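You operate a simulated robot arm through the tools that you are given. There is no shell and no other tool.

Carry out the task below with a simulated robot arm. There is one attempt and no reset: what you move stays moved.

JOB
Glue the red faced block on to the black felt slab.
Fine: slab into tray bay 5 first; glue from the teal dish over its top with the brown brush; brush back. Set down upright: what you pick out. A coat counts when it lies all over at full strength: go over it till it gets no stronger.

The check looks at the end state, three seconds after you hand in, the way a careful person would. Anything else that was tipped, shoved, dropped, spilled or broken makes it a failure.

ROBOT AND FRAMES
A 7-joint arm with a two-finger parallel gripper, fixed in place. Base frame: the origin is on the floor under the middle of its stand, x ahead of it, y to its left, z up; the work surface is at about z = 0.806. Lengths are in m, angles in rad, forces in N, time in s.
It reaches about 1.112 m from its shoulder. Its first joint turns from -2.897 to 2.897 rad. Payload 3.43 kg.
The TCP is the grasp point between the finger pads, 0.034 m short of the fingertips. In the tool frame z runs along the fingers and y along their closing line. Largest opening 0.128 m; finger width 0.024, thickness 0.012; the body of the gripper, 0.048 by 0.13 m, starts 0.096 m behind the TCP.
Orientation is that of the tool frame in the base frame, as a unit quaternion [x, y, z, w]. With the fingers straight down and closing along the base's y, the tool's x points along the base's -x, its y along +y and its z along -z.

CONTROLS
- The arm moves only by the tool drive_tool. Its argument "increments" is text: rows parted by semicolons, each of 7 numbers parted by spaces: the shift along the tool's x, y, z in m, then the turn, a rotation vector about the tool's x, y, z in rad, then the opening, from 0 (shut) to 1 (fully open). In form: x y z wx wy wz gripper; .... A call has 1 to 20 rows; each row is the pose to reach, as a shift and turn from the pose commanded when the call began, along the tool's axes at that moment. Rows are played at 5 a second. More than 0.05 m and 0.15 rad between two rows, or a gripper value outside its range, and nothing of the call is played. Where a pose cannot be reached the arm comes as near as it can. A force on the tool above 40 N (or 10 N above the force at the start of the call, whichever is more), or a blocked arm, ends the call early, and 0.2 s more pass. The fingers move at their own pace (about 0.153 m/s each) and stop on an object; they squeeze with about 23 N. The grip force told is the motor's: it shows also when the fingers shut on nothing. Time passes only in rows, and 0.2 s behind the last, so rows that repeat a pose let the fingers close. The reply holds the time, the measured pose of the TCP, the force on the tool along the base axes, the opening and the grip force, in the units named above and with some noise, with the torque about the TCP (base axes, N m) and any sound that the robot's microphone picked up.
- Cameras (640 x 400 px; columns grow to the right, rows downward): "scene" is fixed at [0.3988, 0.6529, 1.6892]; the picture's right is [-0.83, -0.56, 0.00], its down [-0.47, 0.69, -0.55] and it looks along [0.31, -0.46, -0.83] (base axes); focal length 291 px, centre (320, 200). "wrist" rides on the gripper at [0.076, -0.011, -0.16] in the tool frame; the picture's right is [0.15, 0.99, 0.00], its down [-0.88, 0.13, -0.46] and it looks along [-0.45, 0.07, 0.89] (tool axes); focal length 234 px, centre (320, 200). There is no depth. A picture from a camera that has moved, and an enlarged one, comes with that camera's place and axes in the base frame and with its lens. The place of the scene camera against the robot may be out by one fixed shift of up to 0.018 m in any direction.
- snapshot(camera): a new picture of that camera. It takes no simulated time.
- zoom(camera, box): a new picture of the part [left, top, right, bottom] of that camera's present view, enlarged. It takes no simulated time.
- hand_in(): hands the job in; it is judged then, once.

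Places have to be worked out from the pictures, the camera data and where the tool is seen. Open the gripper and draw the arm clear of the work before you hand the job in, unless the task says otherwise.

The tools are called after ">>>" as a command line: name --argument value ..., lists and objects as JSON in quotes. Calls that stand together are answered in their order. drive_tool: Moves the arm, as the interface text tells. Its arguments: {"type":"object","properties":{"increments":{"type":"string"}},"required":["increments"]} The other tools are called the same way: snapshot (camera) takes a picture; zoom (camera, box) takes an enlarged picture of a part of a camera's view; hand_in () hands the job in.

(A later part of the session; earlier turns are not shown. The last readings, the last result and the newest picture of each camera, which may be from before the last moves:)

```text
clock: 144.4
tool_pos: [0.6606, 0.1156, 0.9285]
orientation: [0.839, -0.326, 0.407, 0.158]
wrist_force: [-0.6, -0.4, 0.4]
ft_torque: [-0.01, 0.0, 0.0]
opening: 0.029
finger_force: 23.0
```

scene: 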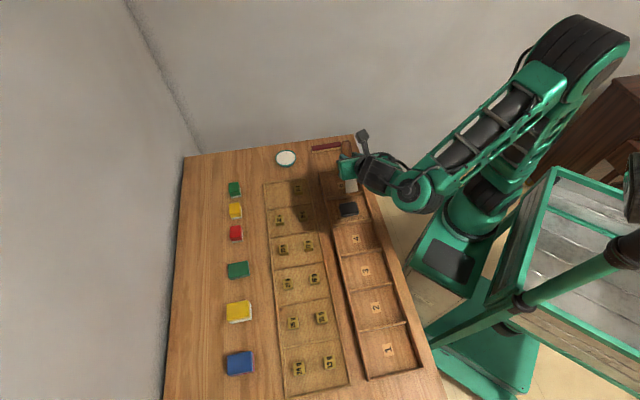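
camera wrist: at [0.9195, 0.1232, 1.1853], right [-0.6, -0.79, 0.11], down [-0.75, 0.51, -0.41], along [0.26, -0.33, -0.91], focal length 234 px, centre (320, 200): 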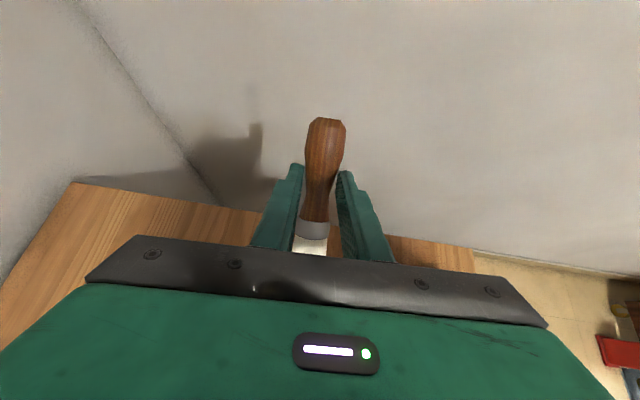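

>>> drive_tool --increments "-0.0006 0 0.0005 0 0 0 0; -0.0006 0 0.0005 0 0 0 0"

>>> drive_tool --increments "-0.0004 0 0.0003 0 0 0 0; -0.0004 0 0.0003 0 0 0 0"

```text
clock: 145.0
tool_pos: [0.6599, 0.1162, 0.928]
orientation: [0.839, -0.326, 0.407, 0.157]
wrist_force: [1.2, 0.3, 4.7]
ft_torque: [0.16, 0.19, -0.02]
opening: 0.029
finger_force: 22.1
```

```text
clock: 145.6
tool_pos: [0.6619, 0.1168, 0.9267]
orientation: [0.838, -0.327, 0.407, 0.158]
wrist_force: [0.9, -0.2, 8.9]
ft_torque: [0.28, 0.36, 0.01]
opening: 0.0291
finger_force: 22.8
```

I have contact at 9 N. I'll run the third and fourth strokes (centre-left and left).

>>> drive_tool --increments "0.0035 0.0002 0.0045 0 0 0 0; 0.0069 0.0005 0.009 0 0 0 0; 0.0104 0.0007 0.0136 0 0 0 0; 0.0138 0.001 0.0181 0 0 0 0; 0.0173 0.0012 0.0226 0 0 0 0; 0.0207 0.0014 0.0271 0 0 0 0; 0.027 0.0014 0.0221 0 0 0 0; 0.0065 -0.009 -0.0047 0 0 0 0; 0.0002 -0.009 0.0003 0 0 0 0; 0.0002 -0.009 0.0003 0 0 0 0; 0.0037 -0.0088 0.0048 0 0 0 0; 0.0071 -0.0085 0.0093 0 0 0 0; 0.0106 -0.0083 0.0139 0 0 0 0; 0.014 -0.008 0.0184 0 0 0 0; 0.0175 -0.0078 0.0229 0 0 0 0; 0.0209 -0.0076 0.0274 0 0 0 0; 0.0272 -0.0076 0.0224 0 0 0 0; 0.0472 -0.0076 0.0244 0 0 0 0; 0.0672 -0.0076 0.0264 0 0 0 0"

>>> zoom --camera "scene" --box '[325, 170, 375, 220]'

>>> zoom --camera "scene" --box '[336, 188, 364, 210]'

>>> snapshot --camera "wrist"

```text
clock: 149.6
tool_pos: [0.7117, 0.0799, 0.9635]
orientation: [0.839, -0.326, 0.406, 0.157]
wrist_force: [-0.7, -0.2, -0.7]
ft_torque: [0.02, 0.01, 0.01]
opening: 0.0291
finger_force: 23.5
```

```text
8.00 times, centred on (350, 195) of scene
camera zoom: at [0.3988, 0.6529, 1.6892], right [-0.83, -0.56, 0.0], down [-0.47, 0.69, -0.55], along [0.31, -0.46, -0.83], focal length 2327 px, centre (80, 240)
```

zoom: 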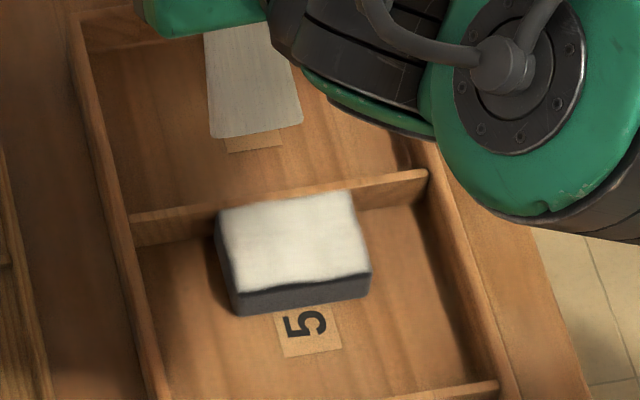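

```text
16.00 times, centred on (350, 199) of scene
camera zoom: at [0.3988, 0.6529, 1.6892], right [-0.83, -0.56, 0.0], down [-0.47, 0.69, -0.55], along [0.31, -0.46, -0.83], focal length 4654 px, centre (-160, 216)
```

zoom: 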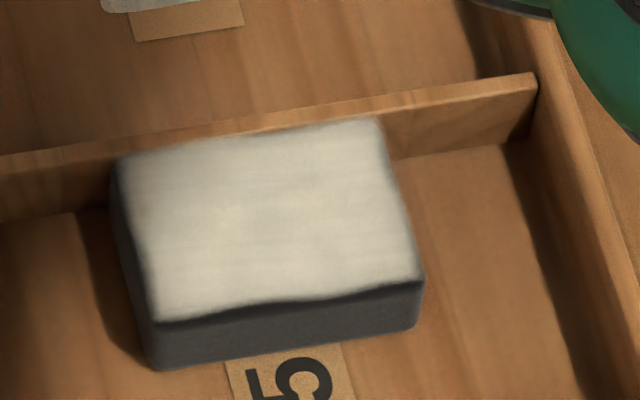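

```text
taken
camera wrist: at [0.6618, 0.141, 1.1216], right [-0.6, -0.79, 0.11], down [-0.75, 0.52, -0.41], along [0.26, -0.33, -0.91], focal length 234 px, centre (320, 200)
```

wrist: 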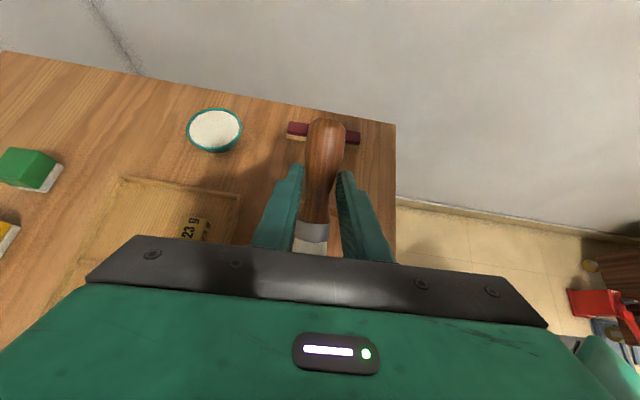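

I'll move toward the dish again so the slab is fully lit, and compare with the earlier view.

>>> drive_tool --increments "0.0248 0 -0.0197 0 0 0 0; 0.0497 0 -0.0395 0 0 0 0; 0.0653 -0.0204 -0.0199 0 0 0 0; 0.0809 -0.0409 -0.0002 0 0 0 0; 0.0965 -0.0613 0.0194 0 0 0 0; 0.1121 -0.0818 0.0391 0 0 0 0; 0.1277 -0.1022 0.0587 0 0 0 0; 0.1433 -0.1226 0.0784 0 0 0 0; 0.1589 -0.1431 0.098 0 0 0 0; 0.1745 -0.1635 0.1177 0 0 0 0; 0.1745 -0.1635 0.1177 0 0 0 0"

>>> zoom --camera "scene" --box '[336, 188, 364, 210]'

>>> zoom --camera "scene" --box '[260, 110, 320, 180]'

>>> zoom --camera "scene" --box '[343, 192, 359, 206]'

```text
clock: 152.0
tool_pos: [0.9708, 0.065, 1.0289]
orientation: [0.839, -0.327, 0.406, 0.158]
wrist_force: [0.9, 0.2, -1.2]
ft_torque: [-0.02, 0.02, 0.0]
opening: 0.0291
finger_force: 23.1
```

```text
16.00 times, centred on (350, 199) of scene
camera zoom: at [0.3988, 0.6529, 1.6892], right [-0.83, -0.56, 0.0], down [-0.47, 0.69, -0.55], along [0.31, -0.46, -0.83], focal length 4654 px, centre (-160, 216)
```

zoom: 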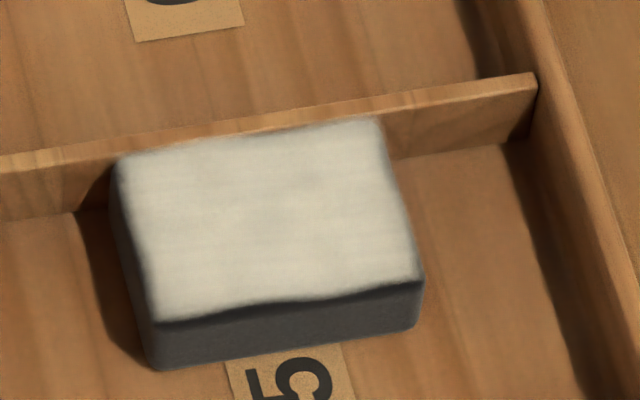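

```text
5.71 times, centred on (290, 145) of scene
camera zoom: at [0.3988, 0.6529, 1.6892], right [-0.83, -0.56, 0.0], down [-0.47, 0.69, -0.55], along [0.31, -0.46, -0.83], focal length 1662 px, centre (491, 514)
```

zoom: 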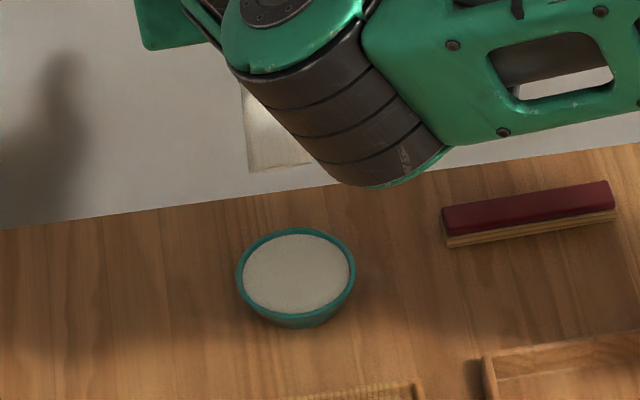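

```text
16.00 times, centred on (351, 199) of scene
camera zoom: at [0.3988, 0.6529, 1.6892], right [-0.83, -0.56, 0.0], down [-0.47, 0.69, -0.55], along [0.31, -0.46, -0.83], focal length 4654 px, centre (-176, 216)
```

zoom: 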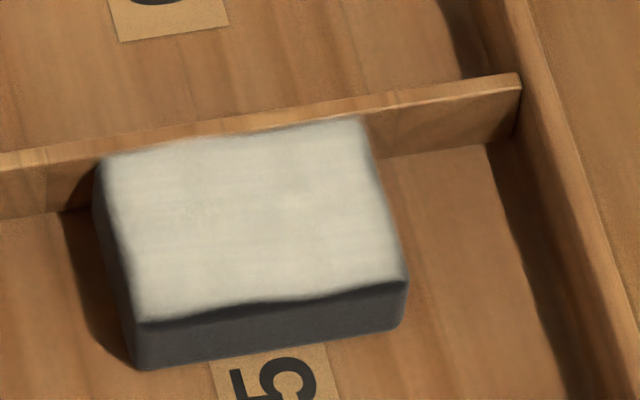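

This looks identical to the previous round, and the right side matches the centre that got more strokes, so the coat is at full strength. I'll now bring the brush back: move above its resting place and undo the tilt.

>>> drive_tool --increments "-0.0092 0.0286 -0.011 0 0 0 0; -0.0184 0.0572 -0.0219 0 0 0 0; -0.0276 0.0858 -0.0329 0 0 0 0; -0.0368 0.1144 -0.0438 0 0 0 0; -0.046 0.143 -0.0548 0 0 0 0; -0.0552 0.1716 -0.0657 0 0 0 0; -0.0644 0.2002 -0.0767 0 0 0 0; -0.0644 0.2002 -0.0767 0 -0.12 0 0; -0.0644 0.2002 -0.0767 0 -0.25 0 0; -0.0644 0.2002 -0.0767 0 -0.38 0 0; -0.0644 0.2002 -0.0767 0 -0.51 0 0; -0.0644 0.2002 -0.0767 0 -0.64 0 0; -0.0644 0.2002 -0.0767 0 -0.77 0 0; -0.0644 0.2002 -0.0767 0 -0.9 0 0; -0.0644 0.2002 -0.0767 0 -0.9 0 0; -0.0644 0.2002 -0.0767 0 -0.9 0 0"

>>> snapshot --camera "scene"

>>> snapshot --camera "wrist"

```text
clock: 155.4
tool_pos: [0.7617, -0.0163, 1.0237]
orientation: [0.932, -0.363, 0.0, 0.0]
wrist_force: [-0.6, 0.5, -0.5]
ft_torque: [0.0, 0.01, 0.0]
opening: 0.0291
finger_force: 23.5
```

```text
taken
```

scene: 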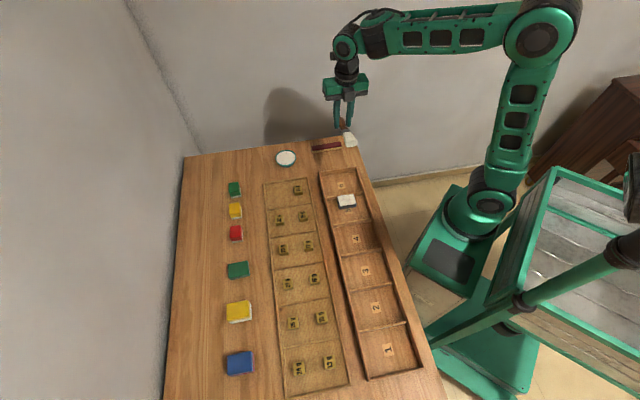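

```text
taken
camera wrist: at [0.8245, -0.0584, 1.1837], right [-0.56, -0.83, 0.0], down [-0.74, 0.5, 0.46], along [-0.38, 0.26, -0.89], focal length 234 px, centre (320, 200)
```

wrist: 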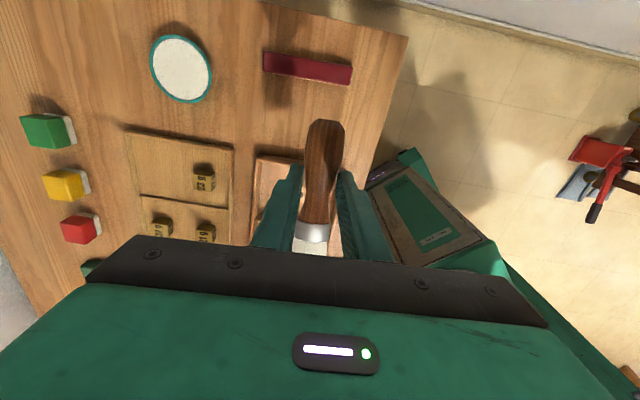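

The brush seems slightly pitched in the grip. I'll undo the yaw and come down to the height where I took a reference picture after the first lift, to compare.

>>> drive_tool --increments "0 0 0 0 0 0.1 0; 0 0 0 0 0 0.23 0; 0 0 0 0 0 0.36 0; 0 0 0 0 0 0.49 0; 0 0 0 0 0 0.62 0; 0 0 0 0 0 0.75 0; 0 0 0 0 0 0.88 0; 0 0 0 0 0 1.01 0; 0 0 0 0 0 1.14 0; 0 0 0 0 0 1.27 0; 0 0 0 0 0 1.4 0; 0 0 0 0 0 1.5 0; 0 0 0 0 0 1.571 0; 0 0 0.04 0 0 1.571 0; 0 0 0.08 0 0 1.571 0; 0 0 0.11 0 0 1.571 0; 0 0 0.13 0 0 1.571 0; 0 0 0.13 0 0 1.571 0; 0 0 0.13 0 0 1.571 0"

>>> zoom --camera "scene" --box '[295, 130, 370, 185]'

>>> zoom --camera "wrist" --box '[230, 50, 410, 230]'

```text
clock: 159.4
tool_pos: [0.7607, -0.0157, 0.8942]
orientation: [-0.403, 0.915, -0.001, 0.0]
wrist_force: [-0.1, 0.0, -0.3]
ft_torque: [0.0, -0.01, 0.03]
opening: 0.029
finger_force: 23.2
```

```text
7.27 times, centred on (332, 158) of scene
camera zoom: at [0.3988, 0.6529, 1.6892], right [-0.83, -0.56, 0.0], down [-0.47, 0.69, -0.55], along [0.31, -0.46, -0.83], focal length 2116 px, centre (229, 509)
```

zoom: 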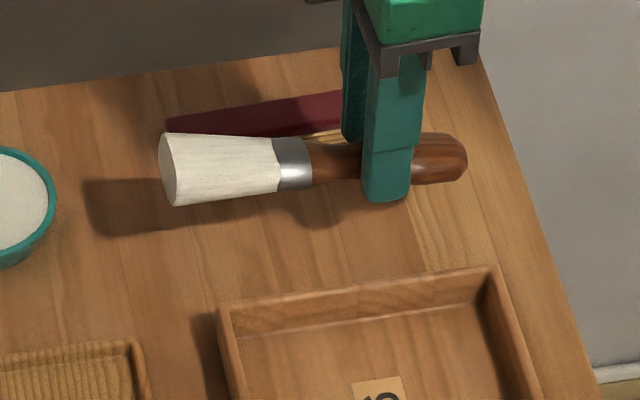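

```text
2.22 times, centred on (320, 140) of wrist
camera zoom: at [0.7178, -0.0786, 1.0532], right [-0.83, 0.56, 0.0], down [0.5, 0.74, 0.46], along [0.26, 0.38, -0.89], focal length 520 px, centre (320, 333)
```

zoom: 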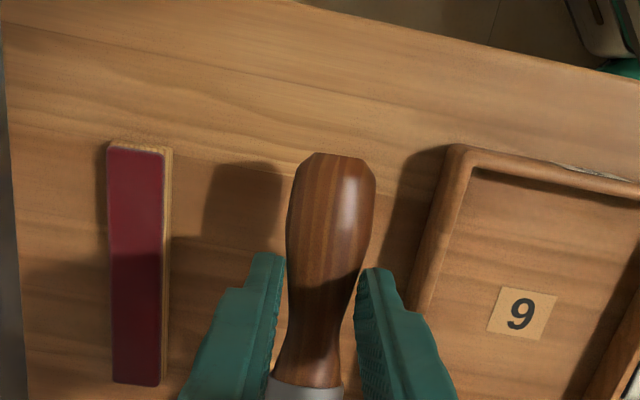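

Comparing with the reference, the brush pitched about 9.5° (bristles up) in the grip and slid about 3–4 mm along its axis. I'll tilt the tool 0.18 rad to level it, compensate the axial shift, and lower it close to the table.

>>> drive_tool --increments "0 0 0 0 0.09 0 0; -0.0055 0 0.01 0 0.18 0 0; -0.0055 0 0.025 0 0.18 0 0; -0.0055 0 0.038 0 0.18 0 0; -0.0055 0 0.045 0 0.18 0 0; -0.0055 0 0.045 0 0.18 0 0"

>>> zoom --camera "scene" --box '[295, 130, 370, 185]'

>>> zoom --camera "wrist" --box '[230, 50, 410, 230]'

```text
clock: 160.8
tool_pos: [0.7647, -0.0114, 0.8491]
orientation: [-0.402, 0.911, -0.037, -0.083]
wrist_force: [-0.4, 0.3, 0.1]
ft_torque: [-0.03, 0.02, 0.01]
opening: 0.029
finger_force: 23.1
```

```text
7.27 times, centred on (332, 158) of scene
camera zoom: at [0.3988, 0.6529, 1.6892], right [-0.83, -0.56, 0.0], down [-0.47, 0.69, -0.55], along [0.31, -0.46, -0.83], focal length 2116 px, centre (229, 509)
```

zoom: 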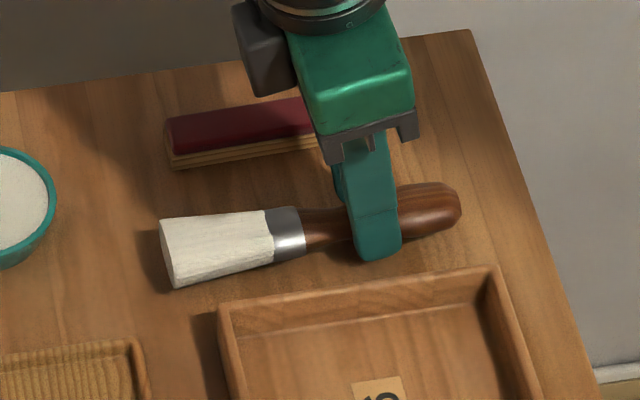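

```text
2.22 times, centred on (320, 140) of wrist
camera zoom: at [0.7417, -0.0525, 1.0187], right [-0.83, 0.56, 0.03], down [0.54, 0.79, 0.29], along [0.14, 0.25, -0.96], focal length 520 px, centre (320, 333)
```

zoom: 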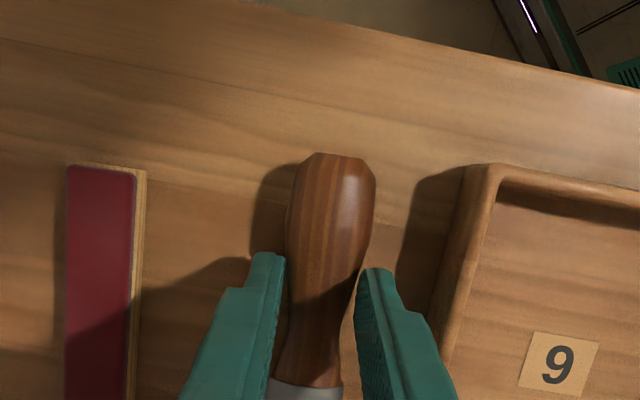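

The brush is nearly level. I'll trim the tilt by 0.03 rad and lower the last 6 mm.

>>> drive_tool --increments "-0.0012 0 0.0025 0 -0.015 0 0; -0.0022 0 0.0046 0 -0.03 0 0; -0.0025 0 0.0056 0 -0.03 0 0; -0.0025 0 0.0056 0 -0.03 0 0"

>>> zoom --camera "scene" --box '[295, 130, 370, 185]'

```text
clock: 161.8
tool_pos: [0.7668, -0.0111, 0.8443]
orientation: [-0.401, 0.913, -0.031, -0.067]
wrist_force: [0.0, 0.0, -1.2]
ft_torque: [-0.01, 0.03, 0.0]
opening: 0.0292
finger_force: 23.1
```

```text
7.27 times, centred on (332, 158) of scene
camera zoom: at [0.3988, 0.6529, 1.6892], right [-0.83, -0.56, 0.0], down [-0.47, 0.69, -0.55], along [0.31, -0.46, -0.83], focal length 2116 px, centre (229, 509)
```

zoom: 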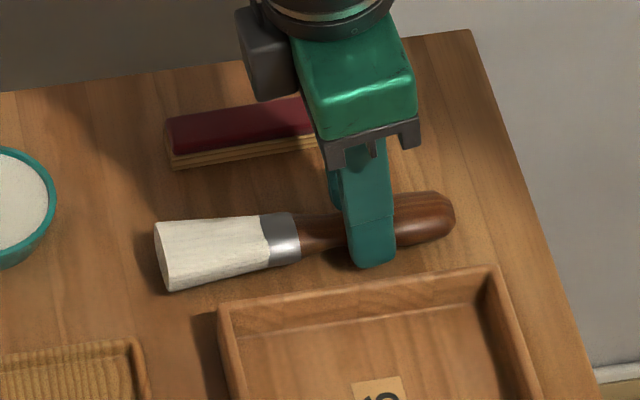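

It's level, with about 6–7 mm to go; the fingertips limit me to about 2 mm more. I'll lower that and then open very gradually so the brush settles softly.

>>> drive_tool --increments "-0.0002 0 0.001 0 0 0 0; -0.0003 0 0.0022 0 0 0 0; -0.0003 0 0.0022 0 0 0 0"

```text
clock: 162.6
tool_pos: [0.7665, -0.0096, 0.8414]
orientation: [-0.402, 0.913, -0.031, -0.069]
wrist_force: [-0.4, 0.9, -0.6]
ft_torque: [-0.03, 0.04, 0.02]
opening: 0.0291
finger_force: 23.0
```

>>> drive_tool --increments "-0.0001 0 0.0008 0 0 0 0; -0.0001 0 0.0008 0 0 0 0"

>>> zoom --camera "scene" --box '[310, 150, 360, 175]'

```text
clock: 163.2
tool_pos: [0.7661, -0.0107, 0.84]
orientation: [-0.402, 0.913, -0.031, -0.069]
wrist_force: [0.0, -0.3, 2.4]
ft_torque: [-0.11, 0.09, 0.03]
opening: 0.0291
finger_force: 23.1
```

```text
12.80 times, centred on (335, 162) of scene
camera zoom: at [0.3988, 0.6529, 1.6892], right [-0.83, -0.56, 0.0], down [-0.47, 0.69, -0.55], along [0.31, -0.46, -0.83], focal length 3723 px, centre (128, 680)
```

zoom: 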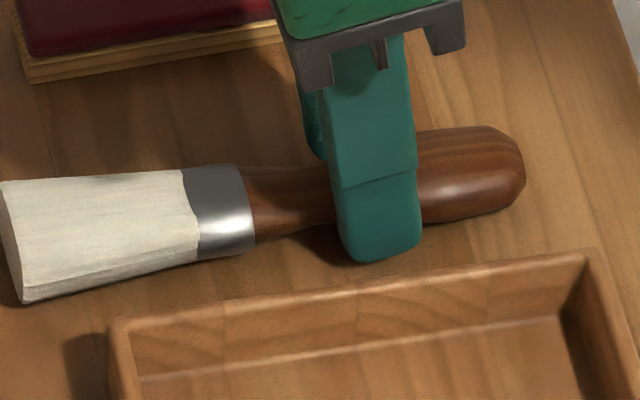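

The small force's torque points to the handle end touching the table, so the brush is practically down. I'll release slowly.

>>> drive_tool --increments "0 0 0 0 0 0 0.2; 0 0 0 0 0 0 0.222; 0 0 0 0 0 0 0.23; 0 0 0 0 0 0 0.24; 0 0 0 0 0 0 0.25; 0 0 0 0 0 0 0.28; 0 0 0 0 0 0 0.32; 0 0 0 0 0 0 0.36; 0 0 0 0 0 0 0.36"

>>> zoom --camera "scene" --box '[295, 130, 370, 185]'

>>> zoom --camera "wrist" --box '[230, 50, 410, 230]'

```text
clock: 165.2
tool_pos: [0.7659, -0.011, 0.8406]
orientation: [-0.401, 0.913, -0.031, -0.068]
wrist_force: [0.7, 0.2, -0.5]
ft_torque: [-0.02, -0.02, 0.0]
opening: 0.0461
finger_force: 0.0
```

```text
7.27 times, centred on (332, 158) of scene
camera zoom: at [0.3988, 0.6529, 1.6892], right [-0.83, -0.56, 0.0], down [-0.47, 0.69, -0.55], along [0.31, -0.46, -0.83], focal length 2116 px, centre (229, 509)
```

zoom: 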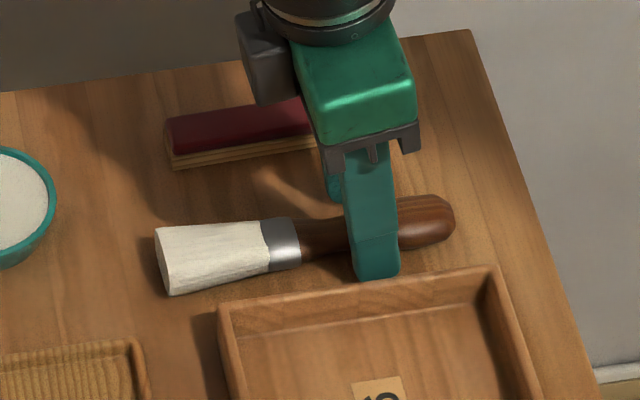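

```text
2.22 times, centred on (320, 140) of wrist
camera zoom: at [0.7395, -0.0551, 1.0089], right [-0.83, 0.56, 0.02], down [0.54, 0.78, 0.32], along [0.16, 0.28, -0.95], focal length 520 px, centre (320, 333)
```

zoom: 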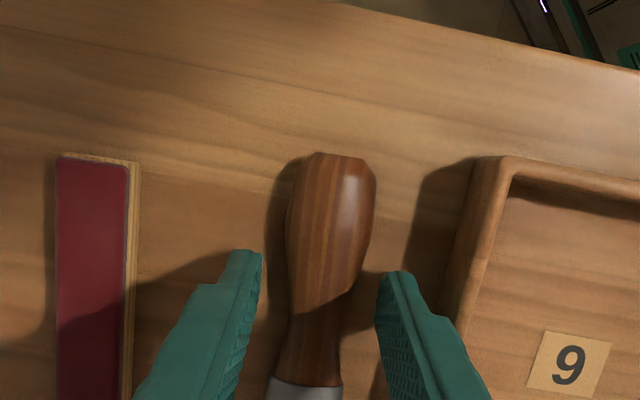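

The brush lies at its original place within 2–3 mm, with no roll. I'll withdraw along the fingers and straighten the tool.

>>> drive_tool --increments "0 0 -0.01 0 0 0 0.36; 0 0 -0.03 0 0 0 0.36; 0 0 -0.06 0 0 0 0.36; 0 0 -0.09 0 -0.05 0 0.36; 0 0 -0.12 0 -0.1 0 0.36; 0 0 -0.15 0 -0.147 0 0.36; 0 0 -0.15 0 -0.147 0 0.36; 0 0 -0.15 0 -0.147 0 0.36"

>>> snapshot --camera "wrist"

>>> zoom --camera "scene" --box '[295, 130, 370, 185]'

>>> zoom --camera "scene" --box '[336, 188, 364, 210]'

```text
clock: 167.0
tool_pos: [0.782, 0.0061, 0.9896]
orientation: [-0.403, 0.915, 0.0, 0.0]
wrist_force: [0.4, -0.3, 0.7]
ft_torque: [-0.01, 0.0, 0.0]
opening: 0.0459
finger_force: 0.0
```

```text
taken
camera wrist: at [0.7378, -0.056, 1.1479], right [-0.83, 0.56, 0.0], down [0.5, 0.74, 0.45], along [0.25, 0.38, -0.89], focal length 234 px, centre (320, 200)
```

wrist: 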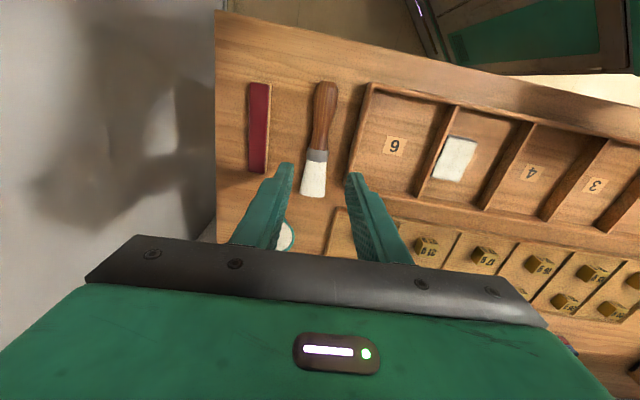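

```text
7.27 times, centred on (332, 158) of scene
camera zoom: at [0.3988, 0.6529, 1.6892], right [-0.83, -0.56, 0.0], down [-0.47, 0.69, -0.55], along [0.31, -0.46, -0.83], focal length 2116 px, centre (229, 509)
```

zoom: 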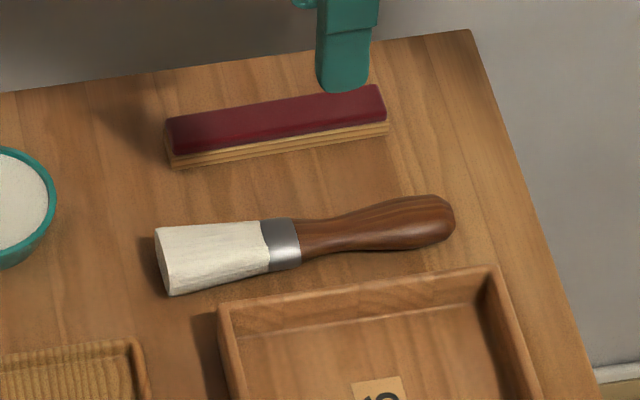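

```text
16.00 times, centred on (350, 199) of scene
camera zoom: at [0.3988, 0.6529, 1.6892], right [-0.83, -0.56, 0.0], down [-0.47, 0.69, -0.55], along [0.31, -0.46, -0.83], focal length 4654 px, centre (-160, 216)
```

zoom: 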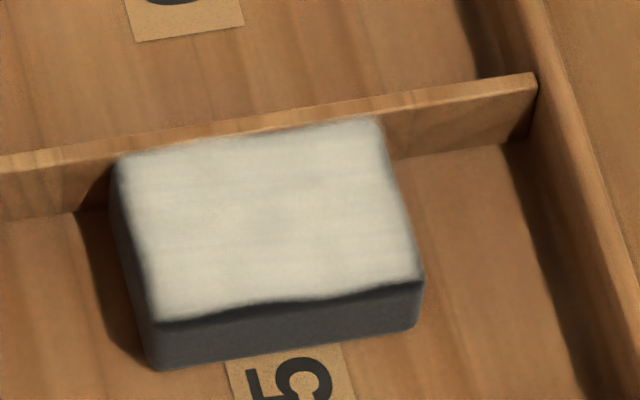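

The brush is back. I'll check the coat from this other angle, including the edge next to the divider.

>>> zoom --camera "wrist" --box '[420, 120, 500, 200]'

```text
5.00 times, centred on (460, 160) of wrist
camera zoom: at [0.7378, -0.056, 1.1479], right [-0.83, 0.56, 0.0], down [0.5, 0.74, 0.45], along [0.25, 0.38, -0.89], focal length 1171 px, centre (-380, 400)
```

zoom: 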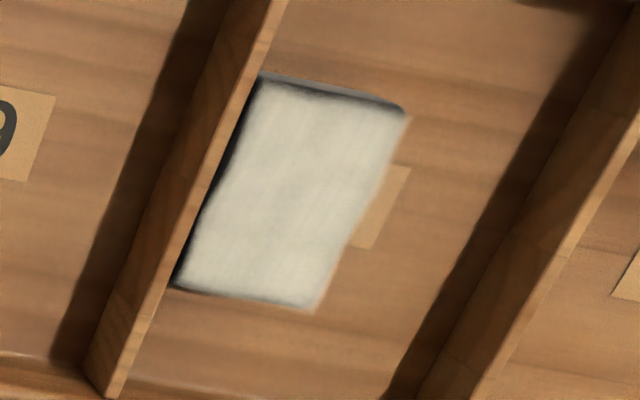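

The coat covers the top fully out to the rounded edges. Next is the red block: I'll move above it at about (0.86, 0.45) to measure it.

>>> drive_tool --increments "-0.0144 0.0099 -0.0004 0 0 0 0.5; -0.0431 0.0296 -0.0013 0 0 0 0.5; -0.0718 0.0493 -0.0022 0 0 0 0.5; -0.1005 0.069 -0.003 0 0 0 0.5; -0.1292 0.0888 -0.0039 0 0 0 0.5; -0.1579 0.1085 -0.0048 0 0 0 0.5; -0.1866 0.1282 -0.0056 0 0 0 0.5; -0.2153 0.1479 -0.0065 0 0 0 0.5; -0.244 0.1677 -0.0074 0 0 0 0.5; -0.2727 0.1874 -0.0082 0 0 0 0.5; -0.3014 0.2071 -0.0091 0 0 0 0.5; -0.3301 0.2268 -0.01 0 0 0 0.5; -0.3445 0.2367 -0.0104 0 0 0 0.5; -0.3445 0.2367 -0.0104 0 0 0 0.5; -0.3445 0.2367 -0.0104 0 0 0 0.5"

>>> snapshot --camera "wrist"

>>> zoom --camera "wrist" --box '[260, 120, 390, 220]'

>>> zoom --camera "scene" --box '[336, 188, 364, 210]'

```text
clock: 170.2
tool_pos: [0.8396, 0.4207, 0.9984]
orientation: [-0.403, 0.915, -0.002, -0.001]
wrist_force: [0.3, 0.5, -0.1]
ft_torque: [0.01, 0.0, -0.02]
opening: 0.064
finger_force: 0.0
```

```text
taken
camera wrist: at [0.7967, 0.3575, 1.1576], right [-0.83, 0.56, 0.0], down [0.5, 0.74, 0.45], along [0.25, 0.37, -0.89], focal length 234 px, centre (320, 200)
```

wrist: 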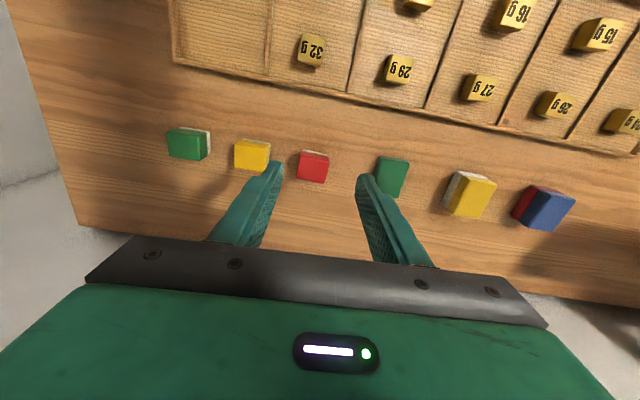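

```text
4.00 times, centred on (325, 170) of wrist
camera zoom: at [0.7967, 0.3575, 1.1576], right [-0.83, 0.56, 0.0], down [0.5, 0.74, 0.45], along [0.25, 0.37, -0.89], focal length 937 px, centre (300, 320)
```

zoom: 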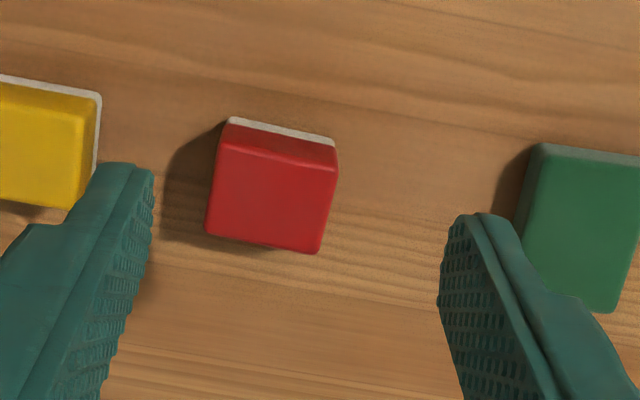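

```text
16.00 times, centred on (350, 199) of scene
camera zoom: at [0.3988, 0.6529, 1.6892], right [-0.83, -0.56, 0.0], down [-0.47, 0.69, -0.55], along [0.31, -0.46, -0.83], focal length 4654 px, centre (-160, 216)
```

zoom: 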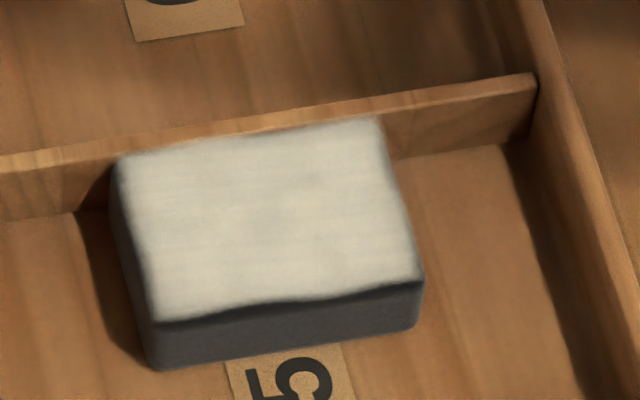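

Next I'll look closely at the red block from both cameras, to see whether the white part beneath is a separate piece.

>>> zoom --camera "scene" --box '[225, 220, 247, 242]'

>>> zoom --camera "wrist" --box '[290, 140, 340, 190]'

>>> zoom --camera "wrist" --box '[160, 115, 220, 170]'

```text
16.00 times, centred on (236, 231) of scene
camera zoom: at [0.3988, 0.6529, 1.6892], right [-0.83, -0.56, 0.0], down [-0.47, 0.69, -0.55], along [0.31, -0.46, -0.83], focal length 4654 px, centre (1664, -296)
```

zoom: 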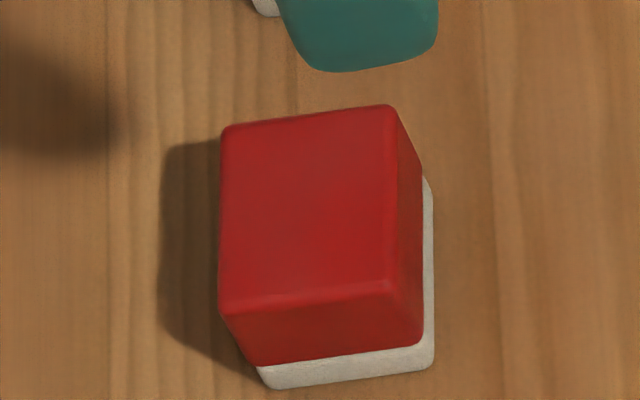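

```text
8.00 times, centred on (315, 165) of wrist
camera zoom: at [0.7967, 0.3575, 1.1576], right [-0.83, 0.56, 0.0], down [0.5, 0.74, 0.45], along [0.25, 0.37, -0.89], focal length 1873 px, centre (360, 480)
```

zoom: 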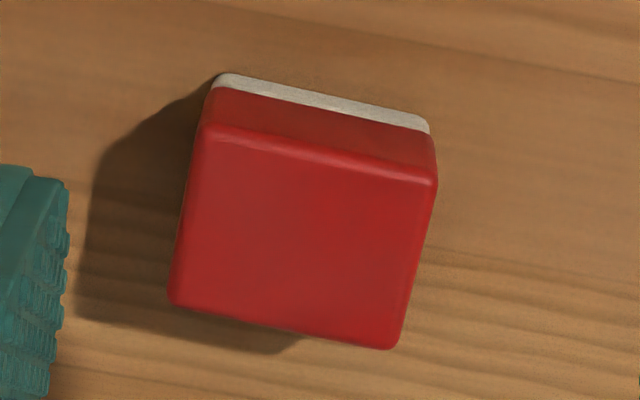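

```text
7.27 times, centred on (190, 142) of wrist
camera zoom: at [0.7967, 0.3575, 1.1576], right [-0.83, 0.56, 0.0], down [0.5, 0.74, 0.45], along [0.25, 0.37, -0.89], focal length 1703 px, centre (1266, 618)
```

zoom: 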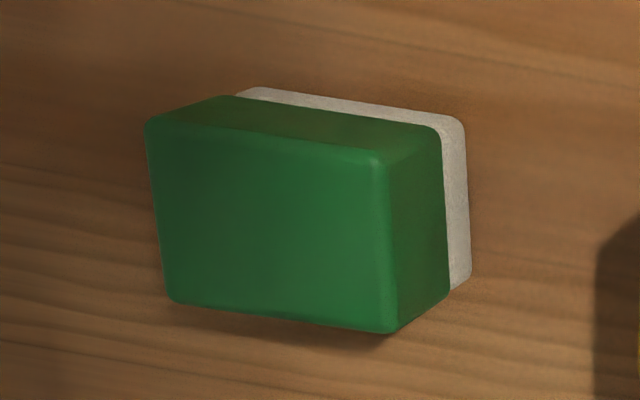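

The red part is about 0.041 (along the row) × 0.032 × 0.03 high, sitting on a white layer about 0.012 thick with the same footprint. I'll grip only the red part, across its 0.032 side, so the fingers stay clear of the tray divider later. I'll turn the tool for that and hover over it.

>>> drive_tool --increments "-0.005 -0.0006 0 0 0 -0.13 0.5; -0.01 -0.0012 0 0 0 -0.265 0.5; -0.015 -0.0018 0 0 0 -0.4 0.5; -0.02 -0.0024 0 0 0 -0.535 0.5; -0.025 -0.003 0 0 0 -0.67 0.5; -0.03 -0.0038 0 0 0 -0.805 0.5; -0.035 -0.0045 0 0 0 -0.94 0.5; -0.035 -0.0045 0.01 0 0 -1.075 0.5; -0.035 -0.0045 0.02 0 0 -1.21 0.5; -0.035 -0.0045 0.03 0 0 -1.345 0.5; -0.035 -0.0045 0.04 0 0 -1.4835 0.5; -0.035 -0.0045 0.04 0 0 -1.4835 0.5; -0.035 -0.0045 0.04 0 0 -1.4835 0.5"

>>> snapshot --camera "wrist"

>>> zoom --camera "wrist" --box '[260, 90, 390, 200]'

```text
clock: 173.0
tool_pos: [0.8683, 0.4443, 0.9587]
orientation: [0.915, -0.403, -0.002, 0.001]
wrist_force: [-0.2, -0.1, 0.5]
ft_torque: [0.02, 0.0, 0.0]
opening: 0.0638
finger_force: 0.0
```

```text
taken
camera wrist: at [0.9275, 0.3958, 1.1175], right [-0.63, -0.78, 0.0], down [-0.69, 0.56, 0.46], along [-0.36, 0.29, -0.89], focal length 234 px, centre (320, 200)
```

wrist: 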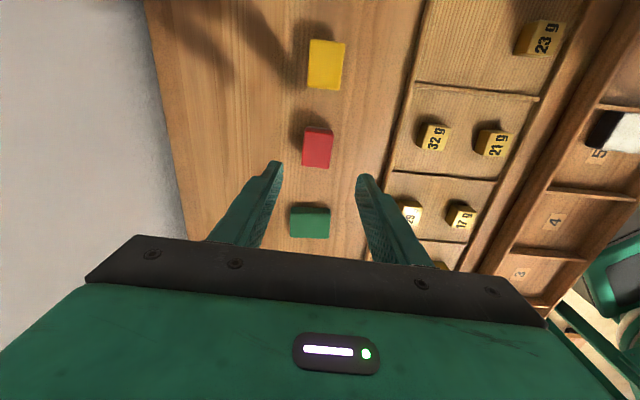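

```text
3.64 times, centred on (325, 145) of wrist
camera zoom: at [0.9275, 0.3958, 1.1175], right [-0.63, -0.78, 0.0], down [-0.69, 0.56, 0.46], along [-0.36, 0.29, -0.89], focal length 852 px, centre (302, 400)
```

zoom: 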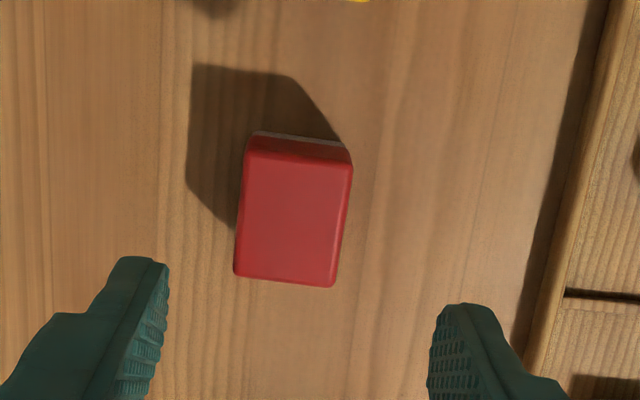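

From the two views, the block's centre is about (0.869, 0.446) with its top at about z 0.838: red above roughly 0.816, white below. I'll align and lower part way.

>>> drive_tool --increments "-0.0009 -0.0015 0.02 0 0 -0.019 0.5; -0.0009 -0.0015 0.05 0 0 -0.019 0.5; -0.0009 -0.0015 0.08 0 0 -0.019 0.5; -0.0009 -0.0015 0.0887 0 0 -0.019 0.5; -0.0009 -0.0015 0.0887 0 0 -0.019 0.5; -0.0009 -0.0015 0.0887 0 0 -0.019 0.5"

>>> zoom --camera "wrist" --box '[250, 100, 400, 230]'

>>> zoom --camera "scene" --box '[215, 215, 260, 255]'

```text
clock: 174.4
tool_pos: [0.868, 0.4439, 0.869]
orientation: [0.919, -0.395, 0.0, 0.002]
wrist_force: [-0.3, -0.6, 0.0]
ft_torque: [0.01, -0.03, 0.01]
opening: 0.064
finger_force: 0.1
```

```text
3.08 times, centred on (325, 165) of wrist
camera zoom: at [0.9293, 0.3981, 1.0289], right [-0.62, -0.79, 0.0], down [-0.7, 0.55, 0.46], along [-0.36, 0.28, -0.89], focal length 720 px, centre (305, 308)
```

zoom: 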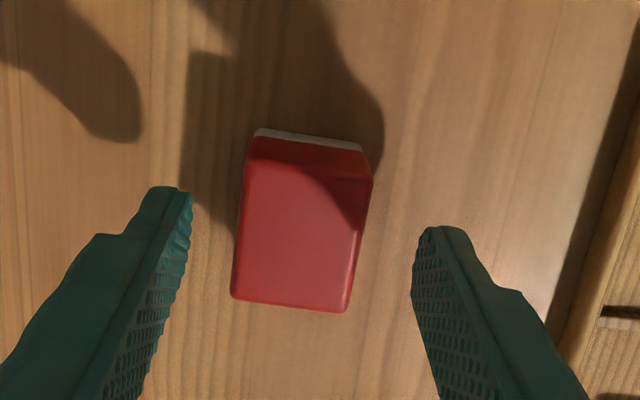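

```text
10.00 times, centred on (238, 235) of scene
camera zoom: at [0.3988, 0.6529, 1.6892], right [-0.83, -0.56, 0.0], down [-0.47, 0.69, -0.55], along [0.31, -0.46, -0.83], focal length 2909 px, centre (1145, -150)
```

zoom: 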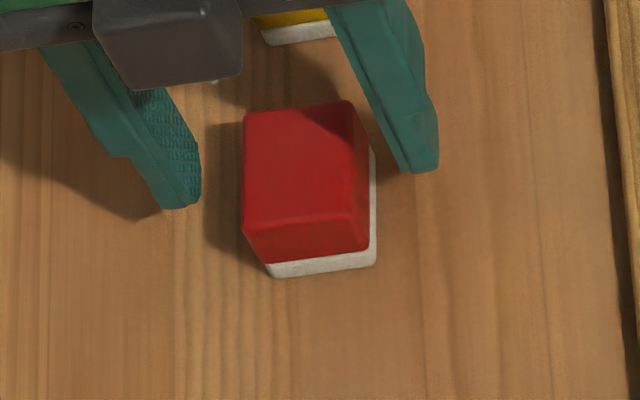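

The fingers are centred on both sides. I'll lower to TCP z about 0.8535, so the tips stay above the white layer, and close.

>>> drive_tool --increments "0 0 0.008 0 0 0 0.5; 0 0 0.0155 0 0 0 0.5; 0 0 0.0155 0 0 0 0.5; 0 0 0.0155 0 0 0 0.4; 0 0 0.0155 0 0 0 0.3; 0 0 0.0155 0 0 0 0.2; 0 0 0.0155 0 0 0 0.1; 0 0 0.0155 0 0 0 0; 0 0 0.0155 0 0 0 0"

>>> zoom --camera "wrist" --box '[250, 100, 400, 230]'

>>> zoom --camera "scene" --box '[215, 215, 260, 255]'

```text
clock: 176.4
tool_pos: [0.8693, 0.4442, 0.8552]
orientation: [0.919, -0.395, 0.0, 0.002]
wrist_force: [0.0, 0.5, -0.7]
ft_torque: [0.01, 0.0, -0.03]
opening: 0.0349
finger_force: 23.2
```

```text
3.08 times, centred on (325, 165) of wrist
camera zoom: at [0.9287, 0.398, 1.0132], right [-0.62, -0.79, 0.0], down [-0.7, 0.55, 0.46], along [-0.36, 0.28, -0.89], focal length 720 px, centre (305, 308)
```

zoom: 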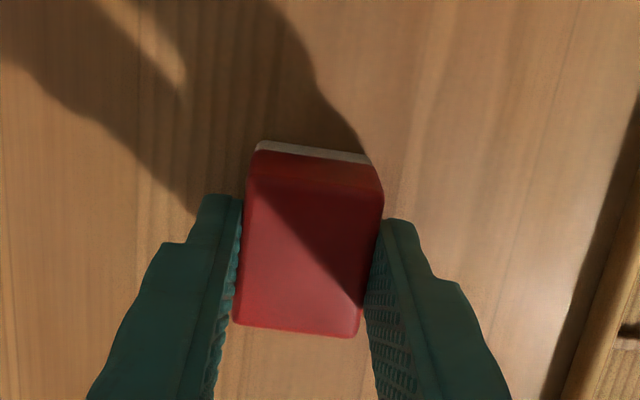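

```text
10.00 times, centred on (238, 235) of scene
camera zoom: at [0.3988, 0.6529, 1.6892], right [-0.83, -0.56, 0.0], down [-0.47, 0.69, -0.55], along [0.31, -0.46, -0.83], focal length 2909 px, centre (1145, -150)
```

zoom: 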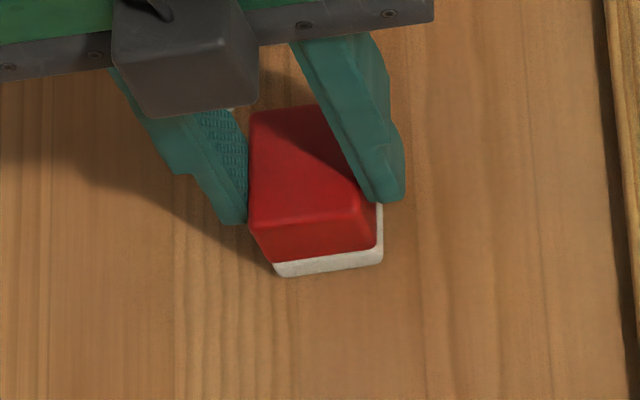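

The block is gripped at 0.035 with 23 N. I'll lift slowly by about 15 mm and see what comes up.

>>> drive_tool --increments "0 0 -0.002 0 0 0 0; 0 0 -0.004 0 0 0 0; 0 0 -0.007 0 0 0 0; 0 0 -0.01 0 0 0 0; 0 0 -0.013 0 0 0 0; 0 0 -0.016 0 0 0 0; 0 0 -0.016 0 0 0 0"

>>> zoom --camera "wrist" --box '[250, 100, 400, 230]'

>>> zoom --camera "scene" --box '[215, 215, 260, 255]'

```text
clock: 178.0
tool_pos: [0.8681, 0.4447, 0.8705]
orientation: [0.918, -0.396, 0.0, 0.0]
wrist_force: [0.1, 0.2, 0.7]
ft_torque: [-0.01, -0.01, 0.01]
opening: 0.0351
finger_force: 23.5
```

```text
3.08 times, centred on (325, 165) of wrist
camera zoom: at [0.9285, 0.3983, 1.0295], right [-0.62, -0.79, 0.0], down [-0.7, 0.55, 0.46], along [-0.36, 0.28, -0.89], focal length 720 px, centre (305, 308)
```

zoom: 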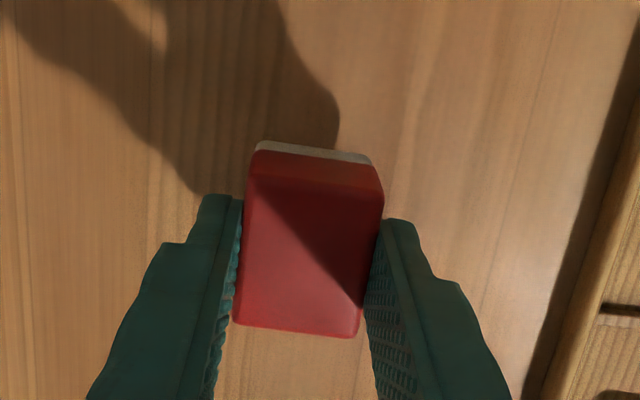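

```text
10.00 times, centred on (238, 235) of scene
camera zoom: at [0.3988, 0.6529, 1.6892], right [-0.83, -0.56, 0.0], down [-0.47, 0.69, -0.55], along [0.31, -0.46, -0.83], focal length 2909 px, centre (1145, -150)
```

zoom: 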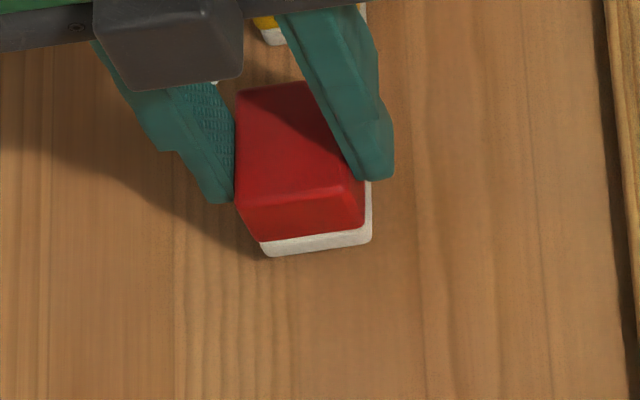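

The red block with its white base is one piece and comes up cleanly upright. I'll carry it to near bay 5 at a safe height, stopping beside the slab so the wrist camera can measure the slab precisely.

>>> drive_tool --increments "0 0 -0.02 0 0 0 0; 0 0 -0.05 0 0 0 0; 0 0 -0.085 0 0 0 0; 0 0 -0.115 0 0 0 0; 0 0.015 -0.125 0 0 0 0; 0 0.045 -0.125 0 0 0 0; -0.0002 0.08 -0.125 0 0 0 0; -0.0003 0.115 -0.125 0 0 0 0; -0.0004 0.15 -0.125 0 0 0 0; -0.0005 0.185 -0.125 0 0 0 0; -0.0006 0.22 -0.125 0 0 0 0; -0.0007 0.255 -0.125 0 0 0 0; -0.0008 0.29 -0.125 0 0 0 0; -0.0009 0.325 -0.125 0 0 0 0; -0.001 0.355 -0.125 0 0 0 0; -0.001 0.375 -0.125 0 0 0 0; -0.001 0.3845 -0.12 0 0 0 0; -0.001 0.3845 -0.12 0 0 0 0; -0.001 0.3845 -0.12 0 0 0 0"

>>> snapshot --camera "wrist"

>>> zoom --camera "wrist" --box '[240, 20, 400, 140]'

>>> snapshot --camera "scene"

```text
clock: 182.0
tool_pos: [0.589, 0.1791, 0.9911]
orientation: [0.919, -0.394, 0.0, 0.002]
wrist_force: [-1.0, -0.1, -0.2]
ft_torque: [-0.01, 0.02, 0.01]
opening: 0.0346
finger_force: 22.6
```

```text
taken
camera wrist: at [0.6484, 0.1333, 1.1498], right [-0.62, -0.79, 0.0], down [-0.7, 0.55, 0.46], along [-0.36, 0.28, -0.89], focal length 234 px, centre (320, 200)
```

wrist: 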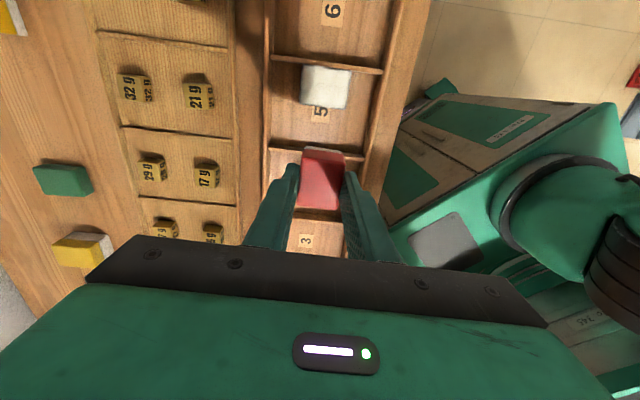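

```text
3.33 times, centred on (320, 80) of wrist
camera zoom: at [0.6484, 0.1333, 1.1498], right [-0.62, -0.79, 0.0], down [-0.7, 0.55, 0.46], along [-0.36, 0.28, -0.89], focal length 781 px, centre (320, 600)
```

zoom: 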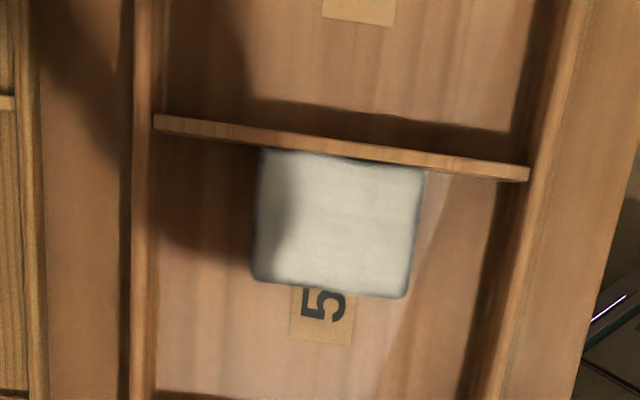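

```text
taken
```

scene: 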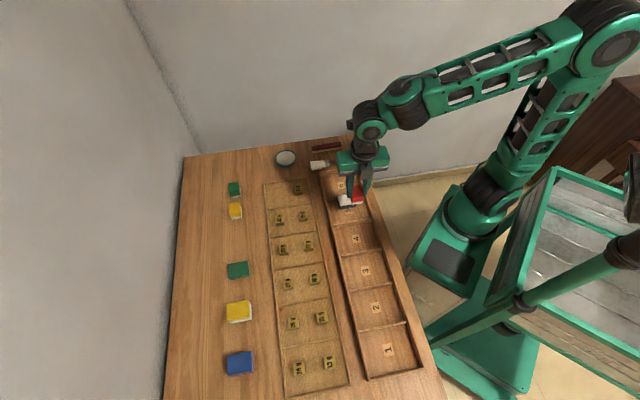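

The slab's centre is (0.637, 0.132) and its long axis is at 45.9°; the coat looks complete. The block is centred in the grip. I'll turn the block by about 90° so its long side lies along the slab's long side, which leaves comfortable margins, and centre it above the slab.

>>> drive_tool --increments "0.0057 -0.0003 0 0 0 0.1276 0; 0.0113 -0.0005 0 0 0 0.2551 0; 0.017 -0.0008 0 0 0 0.3827 0; 0.0226 -0.001 0 0 0 0.5102 0; 0.0283 -0.0013 0 0 0 0.6378 0; 0.034 -0.0015 0 0 0 0.7654 0; 0.0396 -0.0018 0 0 0 0.8929 0; 0.0453 -0.002 0 0 0 1.0205 0; 0.0509 -0.0023 0 0 0 1.148 0; 0.0566 -0.0025 0 0 0 1.2756 0; 0.0622 -0.0028 0 0 0 1.4032 0; 0.0679 -0.003 0 0 0 1.5307 0; 0.0679 -0.003 0 0 0 1.5307 0; 0.0679 -0.003 0 0 0 1.5307 0"

>>> snapshot --camera "wrist"

>>> zoom --camera "scene" --box '[320, 160, 380, 220]'

```text
clock: 185.0
tool_pos: [0.6375, 0.1327, 0.9912]
orientation: [-0.39, 0.921, -0.001, -0.002]
wrist_force: [-0.5, -0.4, -0.6]
ft_torque: [0.01, -0.03, -0.04]
opening: 0.0346
finger_force: 22.7
```

```text
taken
camera wrist: at [0.5918, 0.0717, 1.1498], right [-0.81, 0.58, 0.0], down [0.52, 0.72, 0.45], along [0.27, 0.37, -0.89], focal length 234 px, centre (320, 200)
```

wrist: 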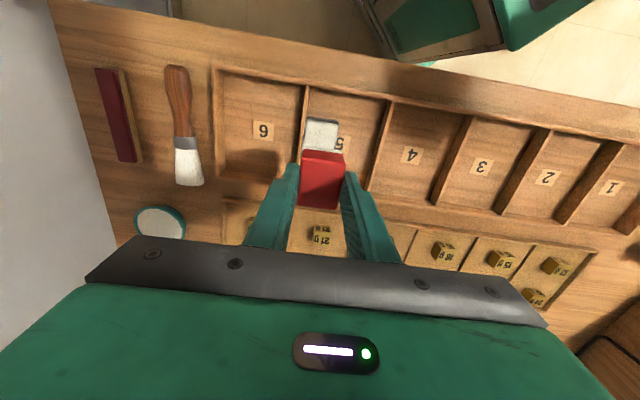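

```text
6.67 times, centred on (350, 190) of scene
camera zoom: at [0.3988, 0.6529, 1.6892], right [-0.83, -0.56, 0.0], down [-0.47, 0.69, -0.55], along [0.31, -0.46, -0.83], focal length 1939 px, centre (120, 267)
```

zoom: 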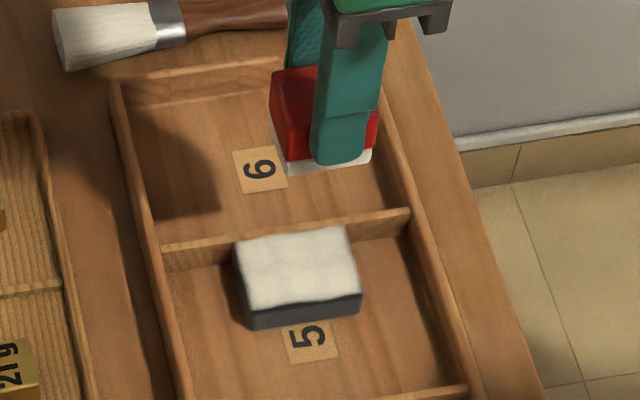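

The block hangs above the slab. I'll lower to about 2 cm above the glue and verify alignment.

>>> drive_tool --increments "0 0 0.03 0 0 0 0; 0 0 0.06 0 0 0 0; 0 0 0.085 0 0 0 0; 0 0 0.1 0 0 0 0; 0 0 0.1 0 0 0 0; 0 0 0.1 0 0 0 0"

>>> zoom --camera "wrist" --box '[240, 60, 410, 230]'

>>> zoom --camera "scene" --box '[330, 175, 375, 215]'

```text
clock: 186.4
tool_pos: [0.6358, 0.1324, 0.8902]
orientation: [-0.39, 0.921, -0.002, -0.002]
wrist_force: [-0.3, -0.1, -0.4]
ft_torque: [-0.01, 0.01, -0.03]
opening: 0.0349
finger_force: 23.0
```

```text
2.35 times, centred on (325, 145) of wrist
camera zoom: at [0.5911, 0.0718, 1.0499], right [-0.81, 0.58, 0.0], down [0.52, 0.72, 0.45], along [0.27, 0.37, -0.89], focal length 551 px, centre (308, 329)
```

zoom: 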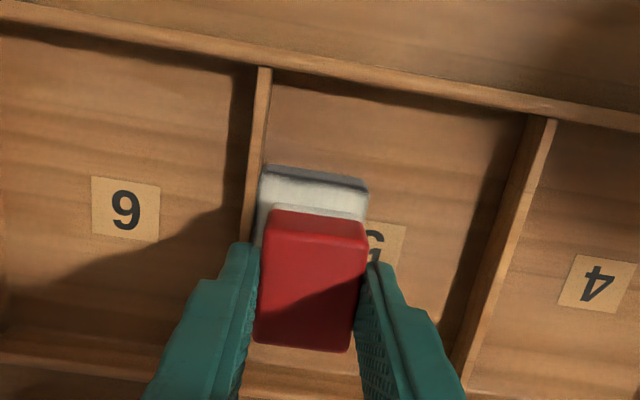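

```text
10.00 times, centred on (352, 195) of scene
camera zoom: at [0.3988, 0.6529, 1.6892], right [-0.83, -0.56, 0.0], down [-0.47, 0.69, -0.55], along [0.31, -0.46, -0.83], focal length 2909 px, centre (-5, 250)
```

zoom: 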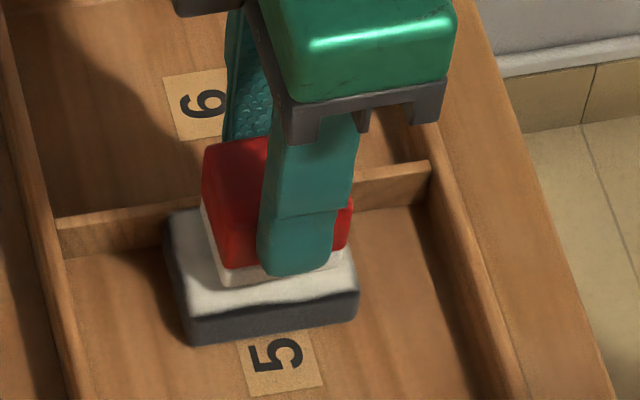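

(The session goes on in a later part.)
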